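You operate a simulated robot arm through the tools that you are given. There is no shell and no other tool.

You are at the controls of a simulated robot arm. One attempt, no reset.

JOB
Put the carton from the right end of the packing table on the top of the bench. Stack the 24 mm small tote from the right end of the packing table on top of the 32 mm small tote. Take the jar from the top of the bench and leave it on the white card there. Put the bracket on top of the large socket. Put the small sleeve from the right end of the packing table on the wall shelf beside the bench. Take the rusty lump from the right end of the packing table and put it on the pane there. Any order will do. Set down upright: jar, bracket.

It is judged by the outcome, as a careful person would: the job done as asked, and still so three seconds after it is handed in. It fails if anything else is knocked over, pushed out of place, dropped, spilled or broken.

ROBOT AND FRAMES
A 7-joint arm with a fingered hand on a trunk, on a base that moves. Base frame: it is fixed to the floor where the robot stands at the start and does not move with it; the origin is under the middle of the robot, x ahead of it, y to its left, z up. Lengths are in mm, angles in degrees, forces in N, time in s.
With the tool pointing down near the work surface it reaches from about 200 to 660 mm from the robot's upright axis, wherever it stands. Its first joint turns from -115.0 to 115.0 degrees. Places, roughly: bracket (5x6x6 cm) [700, 1400, 1300]; card [750, 750, 750]; carton [-1250, 1750, 750]; jar [1000, 750, 1000]; large socket (8x8x8 cm) [-1000, 2000, 800]; pane (26x17x2 cm) [-800, 2100, 800]; rusty lump (3x2x2 cm) [-1000, 1800, 800]; small sleeve (3x3x3 cm) [-600, 2100, 800]; small tote [-750, 2000, 750]; top of the bench [1000, 100, 800]; wall shelf beside the bench (14x52 cm) [760, 1300, 1280]. Payload 3.1 kg.
Tool frame: the origin (TCP) lies between the finger pads and is the grasp point; the fingertips stand 22 mm ahead of it; z points along the fingers, y is the line along which they close. The gripper opens to 112 mm; its body begins 60 mm behind the TCP. The gripper is a hand of 3 fingers: y runs from the thumb to the fingers, the wrist lies at [0, 0, -218] in the tool frame.
Orientation is told as [roll, pitch, yaw] about the base's x, y, z axes, in that order, counted from this pose: with the fingers straight down and closing along the base's y, the tool's x points along the base's -x, its y along +y and its z along -z.

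CONTROLS
- The arm moves only by the tool arm_command. Its argument "targets" is a list of rows, each a list of 6 numbers: the shift along the base's x, y, z in m, then the turn, a rotation vector about the base's x, y, z in degrees. In form: [[dx, dy, dz, ax, ay, az], ...]. A call has 1 to 20 rows; each row shifts and turns the commanded pose from where the row before left it. Rows are played at 5 a second. More than 50 mm and 8.6 degrees between two rows, and nothing of the call is played. A pose out of reach is approached as far as the arm can. The call stops where the force on the tool passes 40 N (or 10 N more than at its start, if that is more) or the arm is blocked; 0.2 s more then pass. In this call time passes only in rows, and 0.2 s behind the last. It gives the time, the measured TCP pose, the force on the tool (base axes), the opening and the grip force at its end, in the units of the frame above (readings bear some noise), with the torque about the TCP (base axes, N m) and any sound that the robot's microphone picked up.
- Cameras (640 x 400 px; columns grow to the right, rows downward): "scene" is now at [21.1, 158.7, 1570.4]; the picture's right is [0.05, -1.00, 0.00], its down [-0.72, -0.04, -0.69] and it looks along [0.69, 0.04, -0.72] (base axes); focal length 269 px, centre (320, 200). "wrist" rides on the gripper at [66, 3, -80] in the tool frame; the picture's right is [-0.05, 1.00, 0.00], its down [-0.77, -0.04, -0.64] and it looks along [-0.64, -0.03, 0.77] (tool axes); focal length 275 px, centre (320, 200). There is no depth. A picture from a camera that has moved, and an enlarged one, comes with that camera's place and axes in the base frame and with its lens.
- camera(camera): a new picture of that camera. The clock stands still meanwhile.
- lift_body(by): slides the trunk up (or, below 0, down) by that many mm; the arm and the scene camera ride with it, the base frame stays. It gives what a move gives, with no picture.
- roll_base(legs): drives the robot by 1 to 6 legs, each [ahead, left, turn to the left] in mm, mm and degrees, along the robot's own axes; the way and the turn of a leg run together, so that a leg with both is an arc; at most 1500 mm and 180 degrees a leg. The arm and the cameras ride along, it lands a little off, and it stops where it bumps. It gives what a move gives.
- set_fingers(finger1, finger2, thumb_bend): sets how far each is bent, from 0 (flat) to 100 (curled in); at 30 the hand is open as for a grip, at 70 the pads meet at the TCP. One left out holds its place. A second passes; each finger stops where it meets its share of the squeeze, and holds until it gets a number again. It is the only way to open and close the hand. It gives what a move gives, with no picture; readings hold the bend of each and the force on the fingers (four entries, about 0 where the hand has none), thumb and palm.
- turn_head(pan, tilt): turns the head with the scene camera to pan (to the left, within 155 degrees either way) and tilt (down, from -29 to 69), counted from straight ahead of the robot. It gives what a move gives.
- enlarge(camera, box): a new picture of the part [left, top, right, bottom] of that camera's present view, enlarged. The clock stands still meanwhile.
- job_done(): hands the job in; it is judged then, once.

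Nothing tells you exact positions but the pictures and the camera data. Unless the task says otherwise, let go and move clear before handing in.

The tools are called after "Call:" as a command line: name --pt "numbers of a row" for each row, then --argument value for the rest, lists and objects as JSON in quotes. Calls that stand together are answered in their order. arm_command: Moves the arm, as the interface text tells. Its arguments: {"type":"object","properties":{"targets":{"type":"array","items":{"type":"array","items":{"type":"number"}}}},"required":["targets"]} The other tools are called the same way: lift_body (by) moves the trunk up or down; set_fingers (finger1, finger2, thumb_bend) moves the fingers one by one; roll_base (legs) drives the base; turn_head (pan, tilt) turns the head that bears the scene camera; camera (camera) takes a picture; enlarge (camera, box) takes an enlarged picture of a part of a camera's view; job_done () hands the job in.

At the start:

```text
time_s: 0.0
tcp_pos: [298.2, 78.6, 1031.4]
tool_rot: [0.0, 0.0, 0.0]
ft_force: [-0.9, -0.1, -0.6]
wrist_torque: [-0.04, -0.01, 0.0]
width: 112.0
grasp_force: 0.2
shape: jaw
bend: [30.0, 30.0, 30.0]
finger forces: [0.0, 0.0, 0.0, 0.1, 0.0, 0.0]
trunk travel left (down, up): [-700.0, 290.0]
robot x, y, heading: [1.6, 0.8, 0.0]
head pan, tilt (commanded): [3.1, 46.3]
```

scene: 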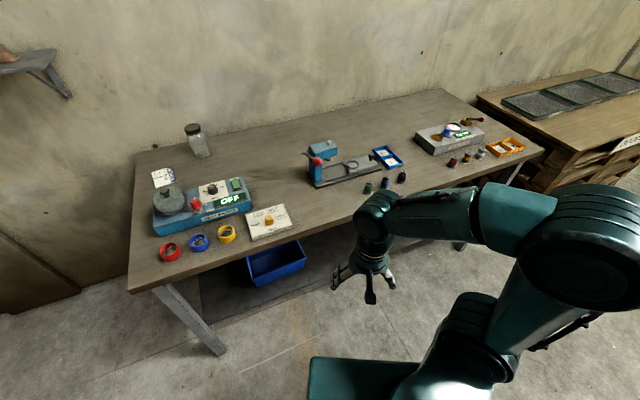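
wrist: 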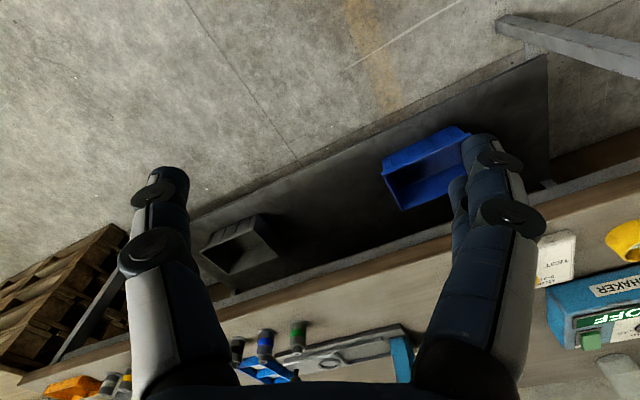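

I see the bench ahead with the jar near the back-left, a white card with text near the shaker, and the wall shelf at the upper left. I'll look around first with the head before planning.

Call:
turn_head --pan 45 --tilt 25

```text
time_s: 1.1
tcp_pos: [296.3, 79.7, 1030.3]
tool_rot: [0.0, 0.0, 0.0]
ft_force: [-0.7, 0.4, 0.0]
wrist_torque: [-0.03, -0.01, 0.0]
width: 111.9
grasp_force: 0.0
shape: jaw
bend: [30.0, 30.0, 30.0]
finger forces: [0.0, 0.1, 0.1, 0.1, 0.1, 0.0]
trunk travel left (down, up): [-700.0, 290.0]
robot x, y, heading: [-2.1, 2.1, -0.1]
head pan, tilt (commanded): [45.0, 25.0]
```

The head is now turned left; I'll take a picture of the wall shelf side.

Call:
camera --camera "scene"

Call:
turn_head --pan 110 --tilt 30

Call:
camera --camera "scene"

```text
taken
camera scene: at [6.2, 219.4, 1602.8], right [0.71, -0.71, 0.0], down [-0.3, -0.3, -0.91], along [0.64, 0.64, -0.42], focal length 269 px, centre (320, 200)
```

scene: 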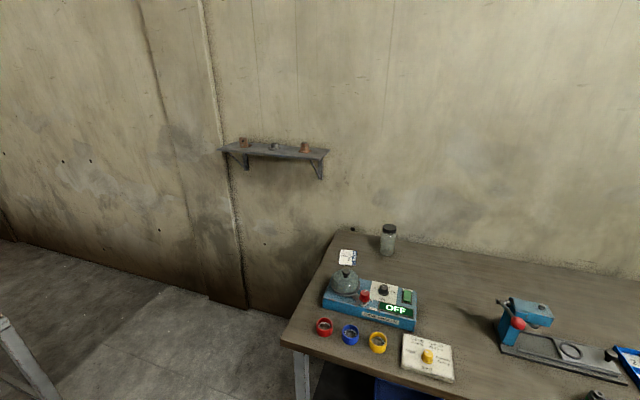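

```text
time_s: 2.5
tcp_pos: [297.7, 79.8, 1030.9]
tool_rot: [0.1, 0.0, 0.0]
ft_force: [-0.5, 0.2, 0.4]
wrist_torque: [0.01, -0.04, -0.01]
width: 111.8
grasp_force: 0.1
shape: jaw
bend: [30.0, 30.0, 30.0]
finger forces: [0.1, 0.0, 0.0, 0.0, 0.0, 0.0]
trunk travel left (down, up): [-700.0, 290.0]
robot x, y, heading: [-2.0, 1.7, 0.2]
head pan, tilt (commanded): [110.0, 30.0]
```

```text
taken
camera scene: at [-89.9, 239.4, 1594.9], right [0.94, 0.34, 0.0], down [0.17, -0.47, -0.87], along [-0.3, 0.81, -0.5], focal length 269 px, centre (320, 200)
```

scene: 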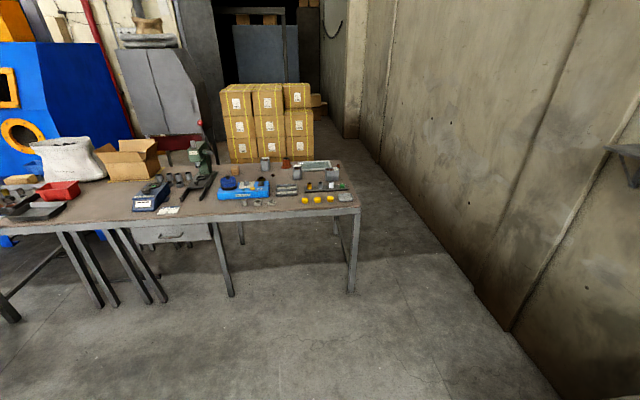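

The packing table lies behind-left with many small items on its right end, and the shelf holds three items. I'll enlarge both areas.

Call:
enlarge --camera "scene" --box '[200, 140, 370, 246]'

Call:
enlarge --camera "scene" --box '[0, 100, 220, 240]'

Call:
turn_head --pan 45 --tilt 25

Call:
enlarge --camera "scene" --box '[200, 120, 360, 220]'

Call:
enlarge --camera "scene" --box '[280, 210, 480, 390]'

```text
3.76 times, centred on (285, 193) of scene
camera zoom: at [-89.9, 239.4, 1594.9], right [0.94, 0.34, 0.0], down [0.17, -0.47, -0.87], along [-0.3, 0.81, -0.5], focal length 1011 px, centre (452, 226)
```

zoom: 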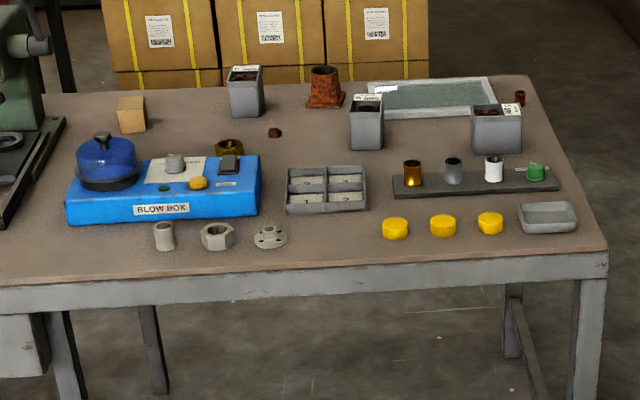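

```text
2.86 times, centred on (110, 170) of scene
camera zoom: at [-89.9, 239.4, 1594.9], right [0.94, 0.34, 0.0], down [0.17, -0.47, -0.87], along [-0.3, 0.81, -0.5], focal length 768 px, centre (920, 286)
```

zoom: 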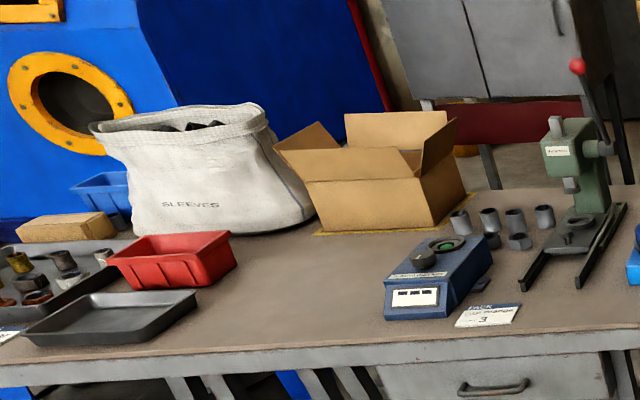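

```text
time_s: 3.8
tcp_pos: [297.1, 78.0, 1030.9]
tool_rot: [0.0, -0.1, 0.0]
ft_force: [0.1, 0.6, 0.0]
wrist_torque: [-0.03, 0.01, 0.01]
width: 111.9
grasp_force: 0.1
shape: jaw
bend: [30.0, 30.0, 30.0]
finger forces: [0.0, 0.1, 0.0, 0.0, 0.1, 0.0]
trunk travel left (down, up): [-700.0, 290.0]
robot x, y, heading: [-0.2, -0.0, -0.1]
head pan, tilt (commanded): [45.0, 25.0]
```

```text
4.00 times, centred on (280, 170) of scene
camera zoom: at [6.0, 219.6, 1602.9], right [0.71, -0.71, 0.0], down [-0.3, -0.3, -0.91], along [0.64, 0.64, -0.42], focal length 1075 px, centre (480, 320)
```

zoom: 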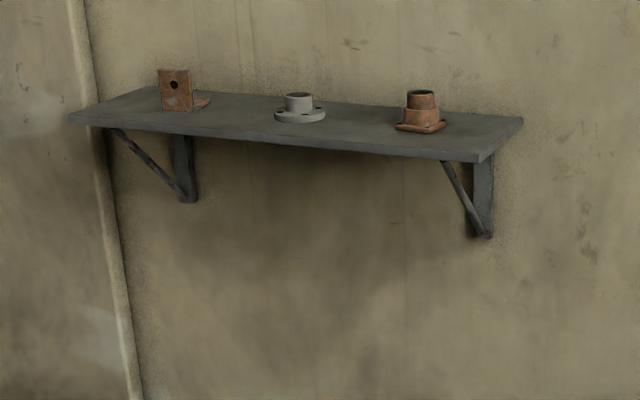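

```text
2.22 times, centred on (380, 300) of scene
camera zoom: at [6.0, 219.6, 1602.9], right [0.71, -0.71, 0.0], down [-0.3, -0.3, -0.91], along [0.64, 0.64, -0.42], focal length 597 px, centre (187, -22)
```

zoom: 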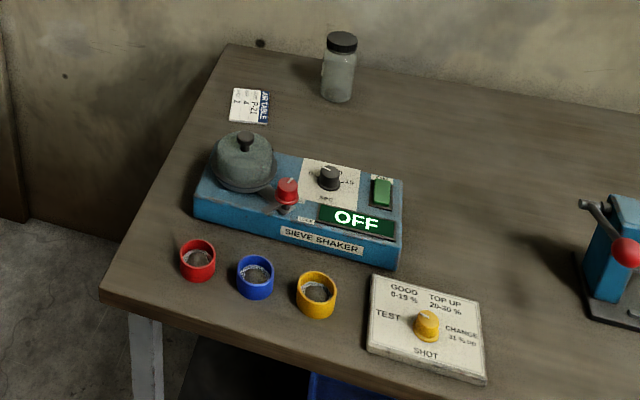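

The L-bracket is on the left end of the shelf, and the totes, socket, lump, sleeve, pane and carton are on the packing table. I'll raise the trunk to get a second viewpoint for triangulating heights.

Call:
lift_body --by 280

Call:
enlarge --camera "scene" --box '[160, 180, 480, 380]'

Call:
camera --camera "scene"

```text
time_s: 6.6
tcp_pos: [296.9, 79.1, 1311.2]
tool_rot: [0.1, 0.1, 0.0]
ft_force: [-0.5, -0.3, -0.4]
wrist_torque: [0.0, -0.01, 0.0]
width: 111.6
grasp_force: 0.0
shape: jaw
bend: [30.0, 30.0, 30.0]
finger forces: [0.1, 0.1, 0.0, 0.1, 0.0, 0.0]
trunk travel left (down, up): [-980.0, 10.0]
robot x, y, heading: [2.7, -2.0, -0.1]
head pan, tilt (commanded): [45.0, 25.0]
```

```text
2.00 times, centred on (320, 280) of scene
camera zoom: at [6.2, 219.5, 1882.8], right [0.71, -0.71, 0.0], down [-0.3, -0.3, -0.91], along [0.64, 0.64, -0.42], focal length 537 px, centre (320, 40)
```

zoom: 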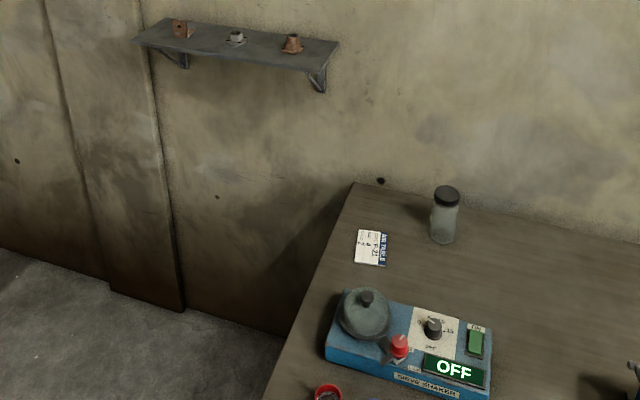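

```text
taken
camera scene: at [6.2, 219.5, 1882.8], right [0.71, -0.71, 0.0], down [-0.3, -0.3, -0.91], along [0.64, 0.64, -0.42], focal length 269 px, centre (320, 200)
```

scene: 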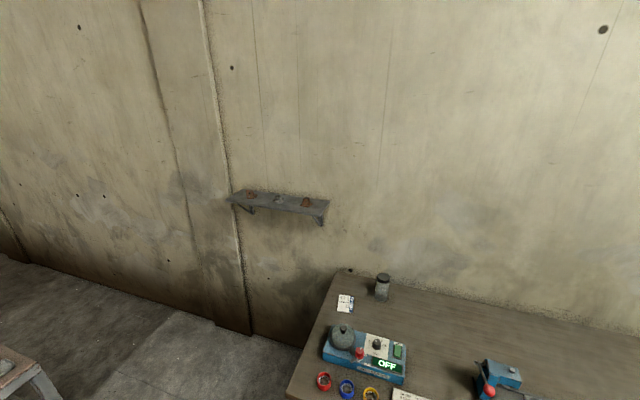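

The bench top looks to be at about z=850, with the card near (799, 835) and the jar near (951, 718). I'll look down at the robot's own base to learn its footprint and look at the bench from here.

Call:
turn_head --pan 0 --tilt 69

Call:
camera --camera "scene"

Call:
turn_head --pan 90 --tilt 69

Call:
camera --camera "scene"

Call:
turn_head --pan -60 --tilt 69

Call:
camera --camera "scene"

```text
time_s: 7.8
tcp_pos: [297.4, 78.7, 1310.3]
tool_rot: [0.0, 0.0, 0.0]
ft_force: [-1.1, -0.2, 0.9]
wrist_torque: [0.01, 0.01, 0.05]
width: 111.8
grasp_force: 0.1
shape: jaw
bend: [30.0, 30.0, 30.0]
finger forces: [0.0, 0.0, 0.0, 0.1, 0.0, 0.1]
trunk travel left (down, up): [-980.0, 10.0]
robot x, y, heading: [-3.7, -0.4, 0.2]
head pan, tilt (commanded): [0.0, 68.8]
```

```text
taken
camera scene: at [-3.0, 154.5, 1823.5], right [0.0, -1.0, 0.0], down [-0.93, 0.0, -0.36], along [0.36, 0.0, -0.93], focal length 269 px, centre (320, 200)
```

scene: 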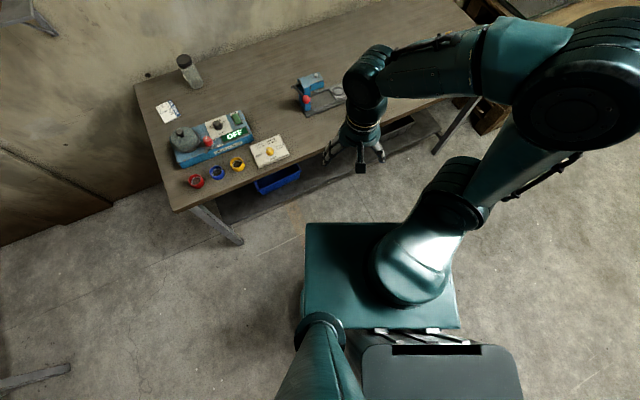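

```text
time_s: 9.4
tcp_pos: [297.9, 79.6, 1311.3]
tool_rot: [0.0, -0.1, 0.0]
ft_force: [0.2, 1.0, 0.4]
wrist_torque: [-0.04, 0.02, 0.01]
width: 112.0
grasp_force: 0.0
shape: jaw
bend: [30.0, 30.0, 30.0]
finger forces: [0.0, 0.0, 0.0, 0.0, 0.1, 0.0]
trunk travel left (down, up): [-980.0, 10.0]
robot x, y, heading: [-0.7, -0.4, -0.1]
head pan, tilt (commanded): [90.0, 68.8]
```

```text
taken
camera scene: at [-59.0, 210.3, 1823.4], right [1.0, 0.0, 0.0], down [0.0, -0.93, -0.36], along [0.0, 0.36, -0.93], focal length 269 px, centre (320, 200)
```

scene: 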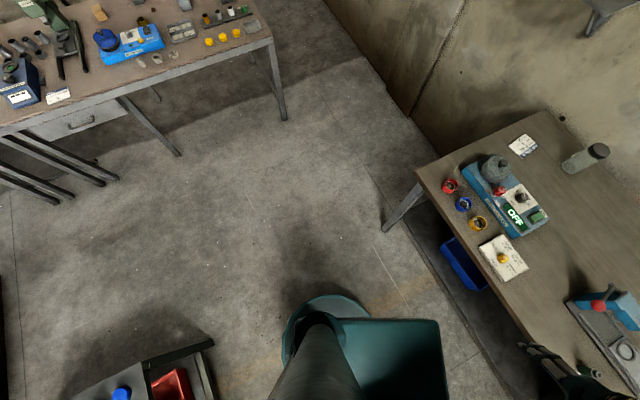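

```text
time_s: 11.8
tcp_pos: [297.6, 78.7, 1311.1]
tool_rot: [0.0, -0.1, 0.0]
ft_force: [-0.2, -0.7, 0.3]
wrist_torque: [0.02, 0.02, -0.01]
width: 111.8
grasp_force: 0.0
shape: jaw
bend: [30.0, 30.0, 30.0]
finger forces: [0.0, 0.0, 0.0, 0.0, 0.1, 0.1]
trunk travel left (down, up): [-980.0, 10.0]
robot x, y, heading: [-2.7, -0.3, 0.1]
head pan, tilt (commanded): [-60.0, 68.8]
```

```text
taken
camera scene: at [-31.0, 105.9, 1823.4], right [-0.87, -0.5, 0.0], down [-0.47, 0.81, -0.36], along [0.18, -0.31, -0.93], focal length 269 px, centre (320, 200)
```

scene: 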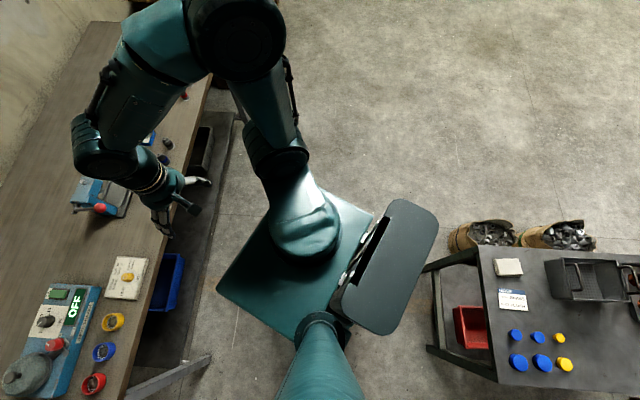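

I need to know how far the base sticks out before driving near tables. I'll turn the hand about so that the wrist camera looks back at the robot's base.

Call:
arm_command --pt "0.03 -0.02 0 0 0 8.5" --pt "0.03 -0.02 0 0 0 8.5" --pt "0.03 -0.02 0 0 0 8.5" --pt "0.03 -0.02 0 0 0 8.5" --pt "0.03 0 0 0 0 8.5" --pt "0 0 0 0 0 8.5" --pt "0 0 0 0 0 8.5" --pt "0 0 0 0 0 8.5" --pt "0 0 0 0 0 8.5" --pt "0 0 0 0 0 8.5"

Call:
camera --camera "wrist"

```text
time_s: 14.0
tcp_pos: [447.1, -3.4, 1310.8]
tool_rot: [0.0, 0.0, 85.2]
ft_force: [0.6, -0.8, -0.9]
wrist_torque: [0.01, 0.0, 0.0]
width: 112.1
grasp_force: 0.2
shape: jaw
bend: [30.0, 30.0, 30.0]
finger forces: [0.0, 0.1, 0.0, 0.0, 0.0, 0.1]
trunk travel left (down, up): [-980.0, 10.0]
robot x, y, heading: [2.7, 2.0, 0.1]
head pan, tilt (commanded): [-60.0, 68.8]
```

```text
taken
camera wrist: at [438.9, -68.2, 1391.7], right [-0.99, 0.13, 0.0], down [0.1, 0.77, 0.64], along [0.08, 0.63, -0.77], focal length 275 px, centre (320, 200)
```

wrist: 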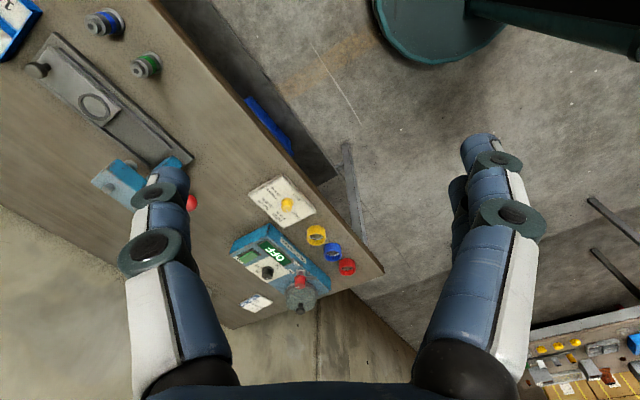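

A round dark-green base disc is visible at the floor. I'll keep turning to see the whole of it.

Call:
arm_command --pt "0 0 0 0 0 8.5" --pt "0 0 0 0 0 8.5" --pt "0 0 0 0 0 8.5" --pt "0 0 0 0 0 8.5" --pt "0 0 0 0 0 8.5" --pt "0 0 0 0 0 8.5" --pt "0 0 0 0 0 8.5" --pt "0 0 0 0 0 8.5"

Call:
camera --camera "wrist"

```text
time_s: 15.8
tcp_pos: [273.6, 121.7, 1219.7]
tool_rot: [-0.1, 0.1, 147.4]
ft_force: [0.1, 0.3, -0.1]
wrist_torque: [0.01, 0.03, 0.0]
width: 111.7
grasp_force: 0.0
shape: jaw
bend: [30.0, 30.0, 30.0]
finger forces: [0.0, 0.0, 0.0, 0.1, 0.0, 0.0]
out of reach, approached as far as the arm can: row 3, 4, 5, 6, 7, 8
trunk travel left (down, up): [-980.0, 10.0]
robot x, y, heading: [0.9, -4.9, -0.1]
head pan, tilt (commanded): [-60.0, 68.8]
```

```text
taken
camera wrist: at [327.1, 82.7, 1301.0], right [-0.58, -0.82, 0.0], down [-0.63, 0.45, 0.63], along [-0.52, 0.37, -0.77], focal length 275 px, centre (320, 200)
```

wrist: 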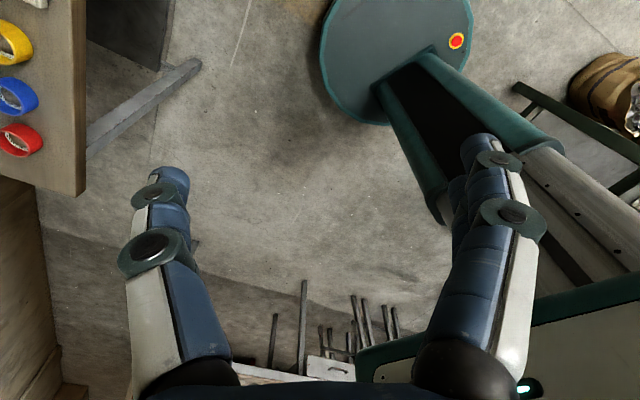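

The base is a round disc about 260 mm in radius and low (about 250 mm high), with a narrower column. I'll turn the hand back to its normal direction now.

Call:
arm_command --pt "0 0 0 0 0 -8.5" --pt "0 0 0 0 0 -8.5" --pt "0 0 0 0 0 -8.5" --pt "0 0 0 0 0 -8.5" --pt "0 0 0 0 0 -8.5" --pt "0 0 0 0 0 -8.5" --pt "0 0 0 0 0 -8.5" --pt "0 0 0 0 0 -8.5" --pt "0 0 0 0 0 -8.5" --pt "0 0 0 0 0 -8.5" --pt "0 0 0 0 0 -8.5" --pt "0 0 0 0 0 -8.5"

```text
time_s: 18.4
tcp_pos: [274.4, 122.0, 1219.8]
tool_rot: [0.0, 0.1, 45.3]
ft_force: [0.1, -0.9, -0.7]
wrist_torque: [-0.03, 0.01, 0.0]
width: 111.7
grasp_force: 0.0
shape: jaw
bend: [30.0, 30.0, 30.0]
finger forces: [0.0, 0.0, 0.0, 0.0, 0.1, 0.0]
trunk travel left (down, up): [-980.0, 10.0]
robot x, y, heading: [-2.0, 1.2, 0.2]
head pan, tilt (commanded): [-60.0, 68.8]
```

The hand turned back fine from where it stood. I'll move it to a tucked pose on the right front so it clears the shelf while driving.

Call:
arm_command --pt "0 -0.04 0.02 0 0 -7.5" --pt "0 -0.04 0.02 0 0 -7.5" --pt "0 -0.04 0.02 0 0 -7.5" --pt "0 -0.04 0.02 0 0 -7.5" --pt "0 -0.04 0 0 0 -7.5" --pt "0 -0.04 0 0 0 -7.5" --pt "0 -0.03 0 0 0 0"

Call:
turn_head --pan 100 --tilt 50

Call:
camera --camera "scene"

```text
time_s: 20.0
tcp_pos: [274.6, -151.9, 1298.4]
tool_rot: [0.0, 0.0, 0.2]
ft_force: [0.5, -0.4, 0.4]
wrist_torque: [0.02, 0.0, 0.0]
width: 111.8
grasp_force: 0.1
shape: jaw
bend: [30.0, 30.0, 30.0]
finger forces: [0.0, 0.1, 0.1, 0.1, 0.1, 0.0]
trunk travel left (down, up): [-980.0, 10.0]
robot x, y, heading: [0.7, 3.1, -0.1]
head pan, tilt (commanded): [-60.0, 68.8]
```

```text
time_s: 22.4
tcp_pos: [275.1, -148.5, 1299.6]
tool_rot: [0.0, 0.0, 0.3]
ft_force: [-0.2, -0.8, 0.2]
wrist_torque: [0.0, 0.0, -0.02]
width: 111.8
grasp_force: 0.0
shape: jaw
bend: [30.0, 30.0, 30.0]
finger forces: [0.0, 0.0, 0.0, 0.0, 0.0, 0.0]
trunk travel left (down, up): [-980.0, 10.0]
robot x, y, heading: [5.6, -0.3, 0.1]
head pan, tilt (commanded): [100.0, 50.0]
```

```text
taken
camera scene: at [-72.4, 230.1, 1845.4], right [0.98, 0.17, 0.0], down [0.13, -0.75, -0.64], along [-0.11, 0.63, -0.77], focal length 269 px, centre (320, 200)
```

scene: 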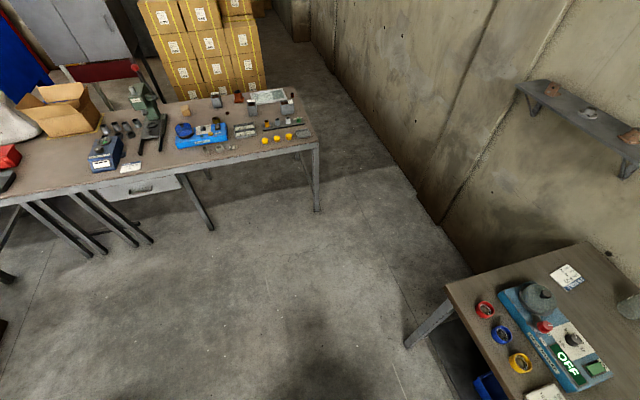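

The floor path around the bench's front-left corner is clear. I'll drive left past the corner, then check the pose.

Call:
roll_base --legs '[[-135, 857, 0]]'

Call:
camera --camera "scene"

```text
time_s: 27.1
tcp_pos: [140.7, 726.3, 1298.6]
tool_rot: [-0.1, 0.1, 0.4]
ft_force: [-0.6, 0.1, -0.4]
wrist_torque: [-0.01, 0.01, 0.01]
width: 111.8
grasp_force: 0.0
shape: jaw
bend: [30.0, 30.0, 30.0]
finger forces: [0.0, 0.0, 0.0, 0.1, 0.1, 0.0]
trunk travel left (down, up): [-980.0, 10.0]
robot x, y, heading: [-138.0, 873.7, -0.1]
head pan, tilt (commanded): [100.0, 50.0]
```

```text
taken
camera scene: at [-207.8, 1104.7, 1845.5], right [0.98, 0.17, 0.0], down [0.13, -0.75, -0.64], along [-0.11, 0.63, -0.77], focal length 269 px, centre (320, 200)
```

scene: 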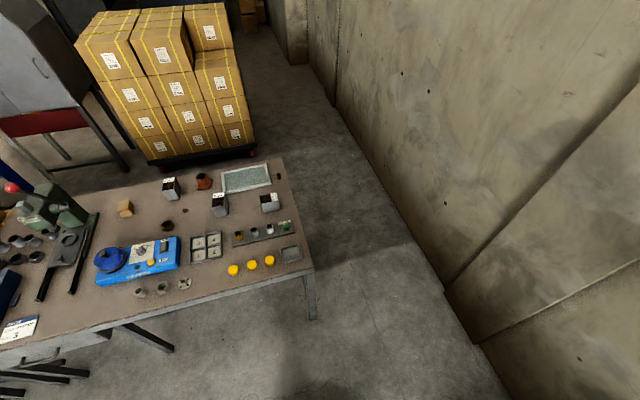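

This gives a fine view of the packing table from above. I'll enlarge it for detail before driving on.

Call:
enlarge --camera "scene" --box '[100, 150, 324, 290]'

Call:
enlarge --camera "scene" --box '[60, 60, 300, 210]'

```text
2.86 times, centred on (212, 220) of scene
camera zoom: at [-207.8, 1104.7, 1845.5], right [0.98, 0.17, 0.0], down [0.13, -0.75, -0.64], along [-0.11, 0.63, -0.77], focal length 768 px, centre (629, 143)
```

zoom: 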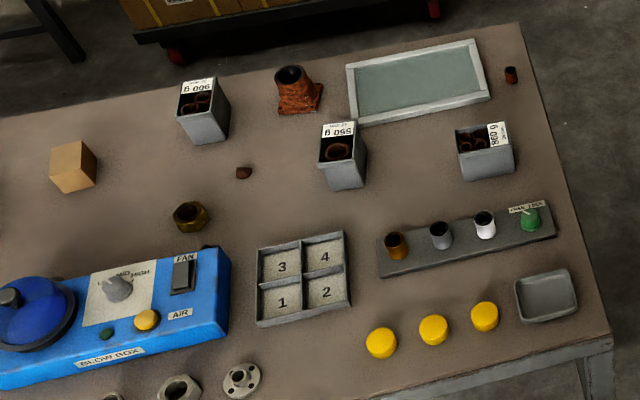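

```text
2.67 times, centred on (180, 135) of scene
camera zoom: at [-207.8, 1104.7, 1845.5], right [0.98, 0.17, 0.0], down [0.13, -0.75, -0.64], along [-0.11, 0.63, -0.77], focal length 716 px, centre (693, 373)
```

zoom: 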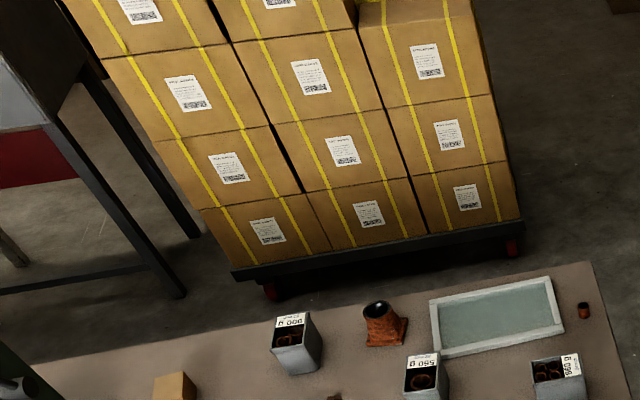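

The totes carry labels (weights and sizes) that I'll read closer later. Now I'll drive to the left side of the bench, staying clear of the shelf.

Call:
roll_base --legs '[[503, 219, 0]]'

Call:
turn_head --pan -30 --tilt 50

Call:
camera --camera "scene"

```text
time_s: 30.2
tcp_pos: [634.8, 948.0, 1299.0]
tool_rot: [0.0, 0.1, 0.5]
ft_force: [0.2, 0.6, 0.4]
wrist_torque: [0.0, -0.01, -0.03]
width: 111.8
grasp_force: 0.1
shape: jaw
bend: [30.0, 30.0, 30.0]
finger forces: [0.1, 0.0, 0.1, 0.0, 0.1, 0.1]
trunk travel left (down, up): [-980.0, 10.0]
robot x, y, heading: [359.7, 1097.3, 0.0]
head pan, tilt (commanded): [100.0, 50.0]
```

```text
time_s: 32.3
tcp_pos: [633.6, 949.6, 1299.1]
tool_rot: [0.1, 0.1, 0.5]
ft_force: [0.2, -0.8, 0.5]
wrist_torque: [-0.01, -0.03, 0.01]
width: 112.2
grasp_force: 0.1
shape: jaw
bend: [30.0, 30.0, 30.0]
finger forces: [0.1, 0.1, 0.2, 0.0, 0.0, 0.0]
trunk travel left (down, up): [-980.0, 10.0]
robot x, y, heading: [359.9, 1095.1, 0.1]
head pan, tilt (commanded): [-30.0, 50.0]
```

```text
taken
camera scene: at [366.4, 1213.4, 1845.4], right [-0.5, -0.87, 0.0], down [-0.66, 0.38, -0.64], along [0.56, -0.32, -0.77], focal length 269 px, centre (320, 200)
```

scene: 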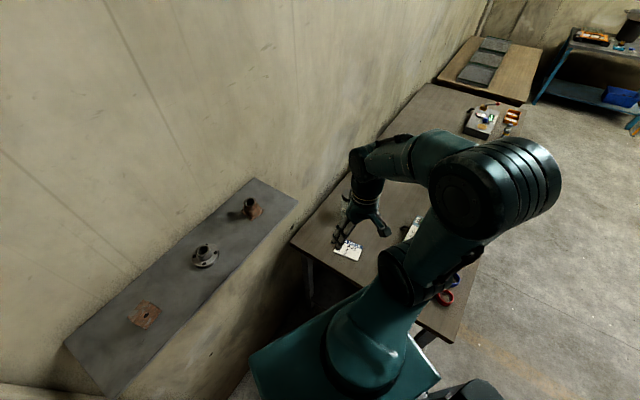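

The shelf top is near z=1282 with the bracket at its left end (about 655,1400). The card is at about (797, 835). I'll nudge closer to the bench side so that the jar is within reach, then lower the trunk.

Call:
roll_base --legs '[[88, -15, 0]]'

Call:
lift_body --by -280

Call:
turn_head --pan -35 --tilt 45

Call:
camera --camera "scene"

Call:
camera --camera "wrist"

```text
time_s: 33.4
tcp_pos: [721.4, 932.6, 1298.3]
tool_rot: [-0.1, 0.1, 0.2]
ft_force: [-0.8, -0.3, 0.2]
wrist_torque: [0.02, -0.02, 0.0]
width: 112.4
grasp_force: 0.1
shape: jaw
bend: [30.0, 30.0, 30.0]
finger forces: [0.0, 0.1, 0.0, 0.0, 0.0, 0.1]
trunk travel left (down, up): [-980.0, 10.0]
robot x, y, heading: [444.2, 1087.2, -0.1]
head pan, tilt (commanded): [-30.0, 50.0]
```

```text
time_s: 36.3
tcp_pos: [721.9, 932.5, 1019.7]
tool_rot: [0.0, 0.0, 0.2]
ft_force: [-0.3, -0.5, 0.5]
wrist_torque: [-0.03, -0.01, 0.0]
width: 111.9
grasp_force: 0.3
shape: jaw
bend: [30.0, 30.0, 30.0]
finger forces: [0.1, 0.1, 0.0, 0.1, 0.1, 0.0]
trunk travel left (down, up): [-700.0, 290.0]
robot x, y, heading: [446.7, 1084.3, -0.1]
head pan, tilt (commanded): [-30.0, 50.0]
```

```text
time_s: 36.9
tcp_pos: [722.4, 933.4, 1019.1]
tool_rot: [0.1, 0.1, 0.3]
ft_force: [0.2, -0.5, -0.3]
wrist_torque: [-0.01, -0.01, -0.01]
width: 111.7
grasp_force: 0.0
shape: jaw
bend: [30.0, 30.0, 30.0]
finger forces: [0.0, 0.1, 0.1, 0.0, 0.0, 0.0]
trunk travel left (down, up): [-700.0, 290.0]
robot x, y, heading: [442.6, 1082.1, -0.0]
head pan, tilt (commanded): [-35.0, 45.0]
```

```text
taken
camera scene: at [454.6, 1190.0, 1572.3], right [-0.57, -0.82, 0.0], down [-0.58, 0.41, -0.71], along [0.58, -0.41, -0.71], focal length 269 px, centre (320, 200)
```

scene: 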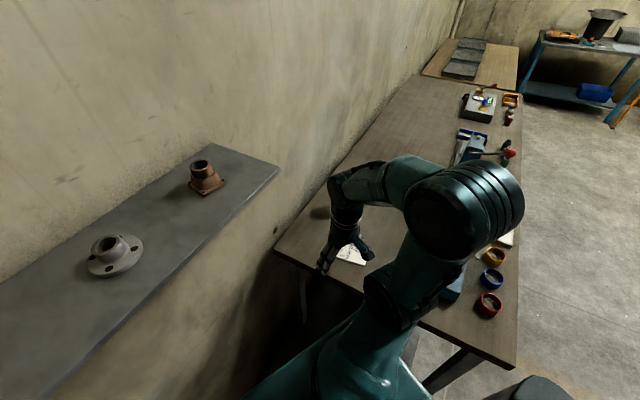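

```text
taken
camera wrist: at [655.5, 935.9, 1100.9], right [0.04, 1.0, 0.0], down [0.77, -0.03, 0.63], along [0.63, -0.03, -0.77], focal length 275 px, centre (320, 200)
```

wrist: 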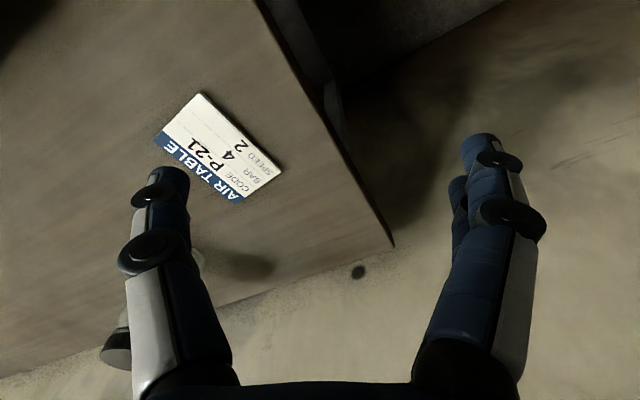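

The card ("AIR TABLE P-21…") is centred at about (795, 828) and is ~106×72 mm. The jar is hidden behind the hand, so I'll raise and move the hand to view the jar with the wrist camera.

Call:
arm_command --pt "0.0 -0.02 0.04 0 0 0" --pt "0.02 -0.04 0.02 0 0 0" --pt "0.02 -0.04 0 0 0 0" --pt "0.02 -0.04 0 0 0 0" --pt "0.02 -0.04 0 0 0 0" --pt "0.0 -0.035 0 0 0 0"

Call:
camera --camera "wrist"

Call:
camera --camera "scene"

```text
time_s: 38.3
tcp_pos: [800.9, 717.8, 1079.3]
tool_rot: [0.1, 0.2, 0.2]
ft_force: [-0.9, 0.4, -0.4]
wrist_torque: [0.04, 0.04, 0.02]
width: 112.2
grasp_force: 0.0
shape: jaw
bend: [30.0, 30.0, 30.0]
finger forces: [0.1, 0.0, 0.0, 0.0, 0.0, 0.0]
trunk travel left (down, up): [-700.0, 290.0]
robot x, y, heading: [441.9, 1084.2, -0.2]
head pan, tilt (commanded): [-35.0, 45.0]
```

```text
taken
camera wrist: at [735.1, 719.7, 1161.0], right [0.04, 1.0, 0.0], down [0.77, -0.03, 0.63], along [0.63, -0.03, -0.77], focal length 275 px, centre (320, 200)
```

wrist: 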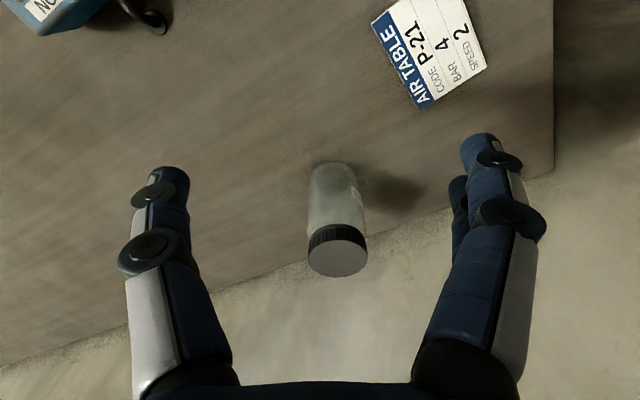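

```text
taken
camera scene: at [454.4, 1188.7, 1572.4], right [-0.58, -0.82, 0.0], down [-0.58, 0.41, -0.71], along [0.58, -0.41, -0.71], focal length 269 px, centre (320, 200)
```

scene: 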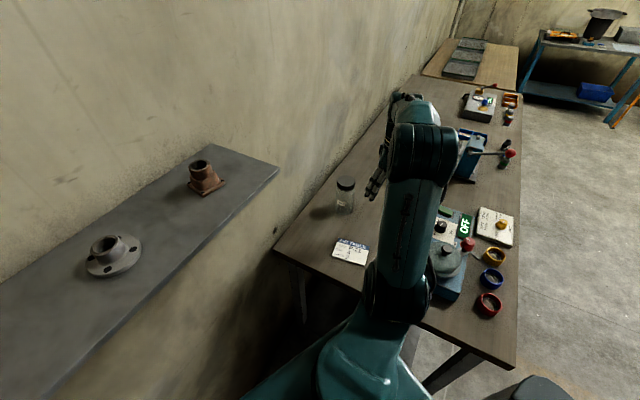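

The jar stands at about (955, 727) with its lid at z≈985 and a diameter of about 60 mm. I'll move the open hand above it and check alignment.

Call:
arm_command --pt "0.04 0.003 0 0 0 0" --pt "0.04 0.003 0 0 0 0" --pt "0.04 0.003 0 0 0 0" --pt "0.034 0 0 0 0 0"

Call:
camera --camera "wrist"

Call:
camera --camera "scene"

```text
time_s: 39.3
tcp_pos: [957.9, 727.6, 1078.7]
tool_rot: [0.1, 0.4, 0.1]
ft_force: [0.7, -0.5, 0.8]
wrist_torque: [0.03, 0.04, -0.01]
width: 111.8
grasp_force: 0.0
shape: jaw
bend: [30.0, 30.0, 30.0]
finger forces: [0.0, 0.0, 0.0, 0.0, 0.1, 0.0]
trunk travel left (down, up): [-700.0, 290.0]
robot x, y, heading: [445.0, 1079.8, -0.2]
head pan, tilt (commanded): [-35.0, 45.0]
```

```text
taken
camera wrist: at [891.3, 730.4, 1160.4], right [0.04, 1.0, 0.0], down [0.78, -0.04, 0.63], along [0.63, -0.03, -0.78], focal length 275 px, centre (320, 200)
```

wrist: 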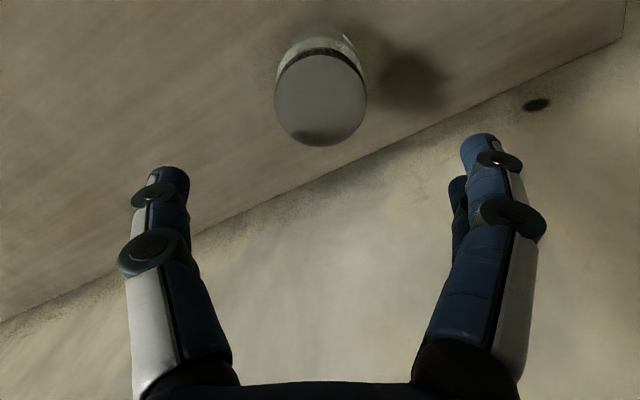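

```text
taken
camera scene: at [457.6, 1189.8, 1572.3], right [-0.57, -0.82, 0.0], down [-0.58, 0.41, -0.71], along [0.58, -0.41, -0.71], focal length 269 px, centre (320, 200)
```

scene: 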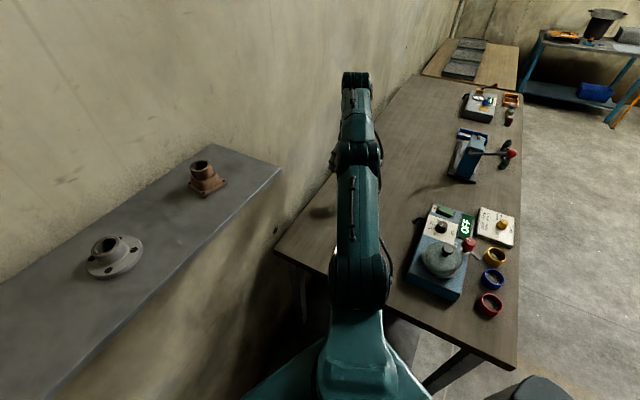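

The lid is centred at (950, 728, 987), 58 mm across. I'll shift slightly and descend around the jar.

Call:
arm_command --pt "-0.007 0 -0.02 0 0 0" --pt "0 0 -0.03 0 0 0" --pt "0 0 -0.03 0 0 0" --pt "0 0 -0.03 0 0 0" --pt "0 0 -0.027 0 0 0"

Call:
camera --camera "wrist"

```text
time_s: 40.5
tcp_pos: [950.6, 726.7, 942.1]
tool_rot: [0.0, 0.1, 0.1]
ft_force: [-0.5, 0.8, 1.2]
wrist_torque: [-0.01, -0.05, 0.0]
width: 111.8
grasp_force: 0.0
shape: jaw
bend: [30.0, 30.0, 30.0]
finger forces: [0.0, 1.7, 0.0, 0.0, 0.1, 0.1]
trunk travel left (down, up): [-700.0, 290.0]
robot x, y, heading: [446.9, 1082.5, 0.0]
head pan, tilt (commanded): [-35.0, 45.0]
```

```text
taken
camera wrist: at [882.6, 729.1, 1023.8], right [0.04, 1.0, 0.0], down [0.77, -0.03, 0.63], along [0.63, -0.03, -0.77], focal length 275 px, centre (320, 200)
```

wrist: 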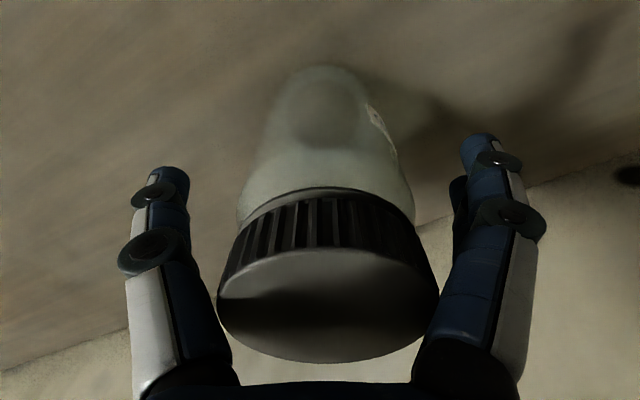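

The jar is between the fingers. I'll close gently in steps.

Call:
set_fingers --finger1 47 --finger2 47 --thumb_bend 47

Call:
set_fingers --finger1 52 --finger2 52 --thumb_bend 52

```text
time_s: 41.5
tcp_pos: [949.0, 726.9, 942.0]
tool_rot: [-0.1, 0.1, 0.2]
ft_force: [-0.3, 1.7, 6.6]
wrist_torque: [-0.03, -0.05, 0.02]
width: 66.5
grasp_force: 10.0
shape: fingers
bend: [47.0, 46.0, 47.0]
finger forces: [0.3, 10.8, 0.0, 0.1, 8.4, 0.1]
trunk travel left (down, up): [-700.0, 290.0]
robot x, y, heading: [444.3, 1080.9, -0.1]
head pan, tilt (commanded): [-35.0, 45.0]
```

```text
time_s: 42.5
tcp_pos: [948.1, 726.4, 942.9]
tool_rot: [-0.1, 0.1, 0.2]
ft_force: [-0.7, 1.5, 8.5]
wrist_torque: [0.05, -0.07, 0.04]
width: 56.1
grasp_force: 15.3
shape: fingers
bend: [50.0, 51.0, 52.0]
finger forces: [1.3, 15.6, 0.1, 0.1, 14.1, 0.1]
trunk travel left (down, up): [-700.0, 290.0]
robot x, y, heading: [446.9, 1083.4, -0.1]
head pan, tilt (commanded): [-35.0, 45.0]
```

One finger bears most of the load; I'll check with a picture.

Call:
camera --camera "wrist"

```text
taken
camera wrist: at [881.9, 729.8, 1024.6], right [0.04, 1.0, 0.0], down [0.77, -0.03, 0.64], along [0.63, -0.03, -0.77], focal length 275 px, centre (320, 200)
```

wrist: 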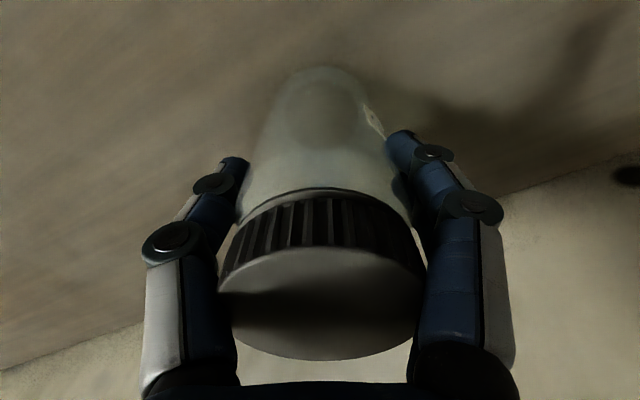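

Call:
set_fingers --finger1 56 --finger2 54 --thumb_bend 55

```text
time_s: 43.5
tcp_pos: [949.2, 727.3, 943.0]
tool_rot: [-0.1, 0.1, 0.2]
ft_force: [-0.6, 1.8, 9.0]
wrist_torque: [0.0, -0.06, 0.01]
width: 54.5
grasp_force: 18.0
shape: fingers
bend: [51.0, 52.0, 53.0]
finger forces: [3.2, 16.7, 0.1, 0.1, 17.1, 0.1]
trunk travel left (down, up): [-700.0, 290.0]
robot x, y, heading: [446.1, 1082.5, 0.3]
head pan, tilt (commanded): [-35.0, 45.0]
```

The grip force is about 18 N. I'll lift a little and check that the jar comes along.

Call:
arm_command --pt "0 0 0.01 0 0 0" --pt "0 0 0.02 0 0 0" --pt "0 0 0.02 0 0 0"

Call:
camera --camera "wrist"

```text
time_s: 44.3
tcp_pos: [948.3, 726.7, 991.7]
tool_rot: [0.0, 0.2, 0.3]
ft_force: [0.3, -0.3, -1.3]
wrist_torque: [0.03, -0.03, -0.02]
width: 54.2
grasp_force: 14.6
shape: fingers
bend: [51.0, 52.0, 53.0]
finger forces: [2.7, 12.2, 0.1, 0.0, 14.5, 0.0]
trunk travel left (down, up): [-700.0, 290.0]
robot x, y, heading: [447.6, 1080.9, 0.0]
head pan, tilt (commanded): [-35.0, 45.0]
```

```text
taken
camera wrist: at [881.9, 729.4, 1074.5], right [0.04, 1.0, 0.0], down [0.77, -0.03, 0.63], along [0.63, -0.03, -0.77], focal length 275 px, centre (320, 200)
```

wrist: 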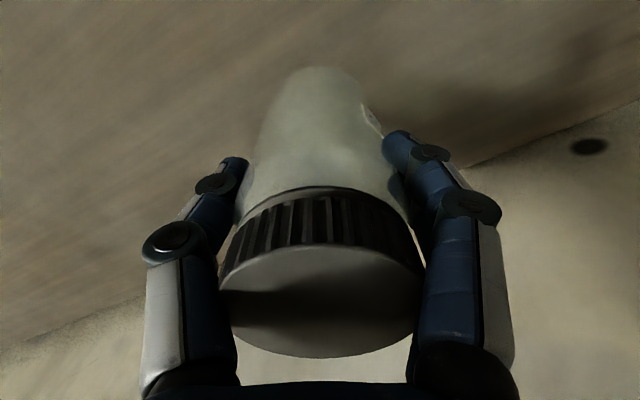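

The jar is held. I'll carry it to above the card at (795, 828).

Call:
arm_command --pt "-0.02 0.013 0.01 0 0 0" --pt "-0.035 0.023 0 0 0 0" --pt "-0.035 0.023 0 0 0 0" --pt "-0.035 0.023 0 0 0 0" --pt "-0.028 0.019 0 0 0 0"

Call:
camera --camera "wrist"

Call:
camera --camera "scene"

```text
time_s: 45.5
tcp_pos: [797.0, 829.2, 1001.1]
tool_rot: [-0.1, 0.2, 0.2]
ft_force: [-0.2, 0.4, -1.5]
wrist_torque: [-0.01, 0.02, 0.02]
width: 54.2
grasp_force: 13.8
shape: fingers
bend: [52.0, 52.0, 53.0]
finger forces: [2.6, 11.7, 0.0, 0.1, 13.8, 0.0]
trunk travel left (down, up): [-700.0, 290.0]
robot x, y, heading: [444.8, 1082.5, -0.1]
head pan, tilt (commanded): [-35.0, 45.0]
```

```text
taken
camera wrist: at [730.4, 831.7, 1083.1], right [0.04, 1.0, 0.0], down [0.77, -0.03, 0.63], along [0.63, -0.03, -0.77], focal length 275 px, centre (320, 200)
```

wrist: 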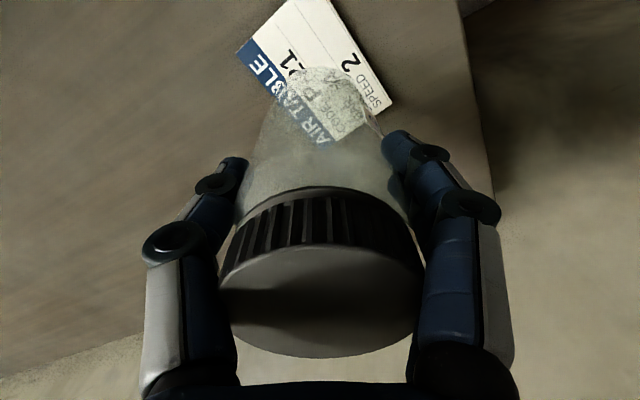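

```text
taken
camera scene: at [453.9, 1190.3, 1572.3], right [-0.58, -0.82, 0.0], down [-0.58, 0.41, -0.71], along [0.58, -0.41, -0.71], focal length 269 px, centre (320, 200)
```

scene: 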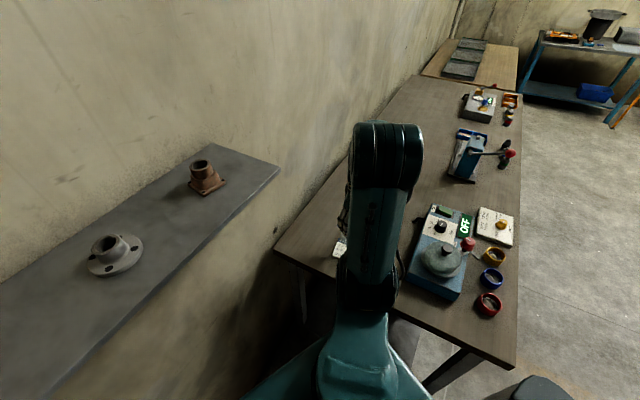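

The card centre is reconfirmed at about (794, 827). I'll lower the jar onto it.

Call:
arm_command --pt "-0.003 -0.002 -0.02 0 0 0" --pt "0 0 -0.02 0 0 0" --pt "0 0 -0.01 0 0 0"

Call:
arm_command --pt "0 0 -0.003 0 0 0" --pt "0 0 -0.002 0 0 0" --pt "0 0 -0.002 0 0 0"

```text
time_s: 46.3
tcp_pos: [793.9, 825.4, 950.2]
tool_rot: [0.1, 0.1, 0.2]
ft_force: [0.3, -1.0, -1.4]
wrist_torque: [0.03, 0.04, 0.0]
width: 54.3
grasp_force: 13.7
shape: fingers
bend: [52.0, 52.0, 53.0]
finger forces: [2.6, 11.6, 0.1, 0.0, 13.7, 0.0]
trunk travel left (down, up): [-700.0, 290.0]
robot x, y, heading: [449.4, 1082.2, -0.1]
head pan, tilt (commanded): [-35.0, 45.0]
```

```text
time_s: 47.1
tcp_pos: [792.5, 826.1, 947.0]
tool_rot: [-0.2, -0.2, 0.1]
ft_force: [1.9, -7.1, 41.0]
wrist_torque: [0.31, -0.08, -0.05]
width: 54.1
grasp_force: 31.4
shape: fingers
bend: [53.0, 53.0, 54.0]
finger forces: [2.4, 25.5, 0.0, 0.0, 35.0, 0.0]
trunk travel left (down, up): [-700.0, 290.0]
robot x, y, heading: [447.0, 1081.8, -0.2]
head pan, tilt (commanded): [-35.0, 45.0]
```

The jar touched down with a firm press; I'll back off slightly to relieve it.

Call:
arm_command --pt "0 0 0.0015 0 0 0"

```text
time_s: 47.5
tcp_pos: [792.2, 825.2, 947.6]
tool_rot: [-0.2, 0.0, 0.2]
ft_force: [2.5, -4.9, 31.9]
wrist_torque: [0.25, -0.07, 0.01]
width: 53.7
grasp_force: 28.2
shape: fingers
bend: [53.0, 53.0, 54.0]
finger forces: [2.2, 23.1, 0.1, 0.1, 30.1, 0.1]
trunk travel left (down, up): [-700.0, 290.0]
robot x, y, heading: [445.5, 1080.8, 0.2]
head pan, tilt (commanded): [-35.0, 45.0]
```

Call:
arm_command --pt "0 0 0.002 0 0 0"

Call:
camera --camera "wrist"

```text
time_s: 47.9
tcp_pos: [792.3, 827.3, 949.1]
tool_rot: [0.1, 0.2, 0.2]
ft_force: [0.9, -1.9, 15.4]
wrist_torque: [0.09, -0.08, -0.04]
width: 53.7
grasp_force: 21.1
shape: fingers
bend: [52.0, 52.0, 54.0]
finger forces: [2.5, 17.4, 0.1, 0.0, 21.9, 0.0]
trunk travel left (down, up): [-700.0, 290.0]
robot x, y, heading: [445.7, 1082.7, 0.1]
head pan, tilt (commanded): [-35.0, 45.0]
```

```text
taken
camera wrist: at [725.6, 829.8, 1029.7], right [0.04, 1.0, 0.0], down [0.77, -0.03, 0.63], along [0.63, -0.03, -0.77], focal length 275 px, centre (320, 200)
```

wrist: 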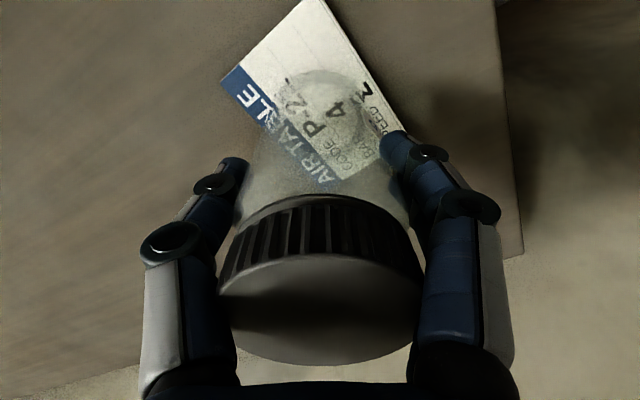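

The jar stands on the card. I'll relieve a touch more and open the fingers slowly.

Call:
arm_command --pt "0 0 0.001 0 0 0"

Call:
set_fingers --finger1 48 --finger2 48 --thumb_bend 49

Call:
set_fingers --finger1 30 --finger2 30 --thumb_bend 30

Call:
camera --camera "wrist"

```text
time_s: 48.3
tcp_pos: [792.2, 827.0, 949.0]
tool_rot: [0.2, 0.3, 0.2]
ft_force: [-0.4, -1.4, 3.9]
wrist_torque: [0.06, -0.01, 0.01]
width: 53.7
grasp_force: 17.1
shape: fingers
bend: [52.0, 52.0, 53.0]
finger forces: [2.6, 14.2, 0.0, 0.0, 16.7, 0.0]
trunk travel left (down, up): [-700.0, 290.0]
robot x, y, heading: [445.2, 1083.4, -0.3]
head pan, tilt (commanded): [-35.0, 45.0]
```

```text
time_s: 49.3
tcp_pos: [791.9, 826.9, 949.8]
tool_rot: [0.0, 0.0, 0.2]
ft_force: [0.0, 0.6, 3.9]
wrist_torque: [0.02, -0.04, 0.0]
width: 61.2
grasp_force: 9.1
shape: fingers
bend: [48.0, 48.0, 49.0]
finger forces: [0.0, 8.9, 0.1, 0.0, 8.4, 0.1]
trunk travel left (down, up): [-700.0, 290.0]
robot x, y, heading: [447.1, 1086.0, -0.0]
head pan, tilt (commanded): [-35.0, 45.0]
```

```text
time_s: 50.3
tcp_pos: [793.4, 825.9, 950.5]
tool_rot: [0.0, 0.1, 0.2]
ft_force: [-0.4, -0.1, -0.4]
wrist_torque: [-0.02, -0.03, 0.0]
width: 111.1
grasp_force: 0.1
shape: fingers
bend: [30.0, 30.0, 30.0]
finger forces: [0.0, 0.1, 0.0, 0.1, 0.1, 0.0]
trunk travel left (down, up): [-700.0, 290.0]
robot x, y, heading: [446.6, 1081.7, -0.2]
head pan, tilt (commanded): [-35.0, 45.0]
```

```text
taken
camera wrist: at [726.7, 829.1, 1031.0], right [0.04, 1.0, 0.0], down [0.77, -0.03, 0.63], along [0.63, -0.03, -0.77], focal length 275 px, centre (320, 200)
```

wrist: 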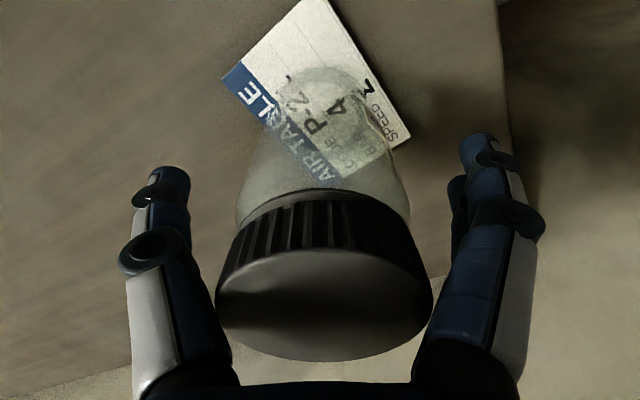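

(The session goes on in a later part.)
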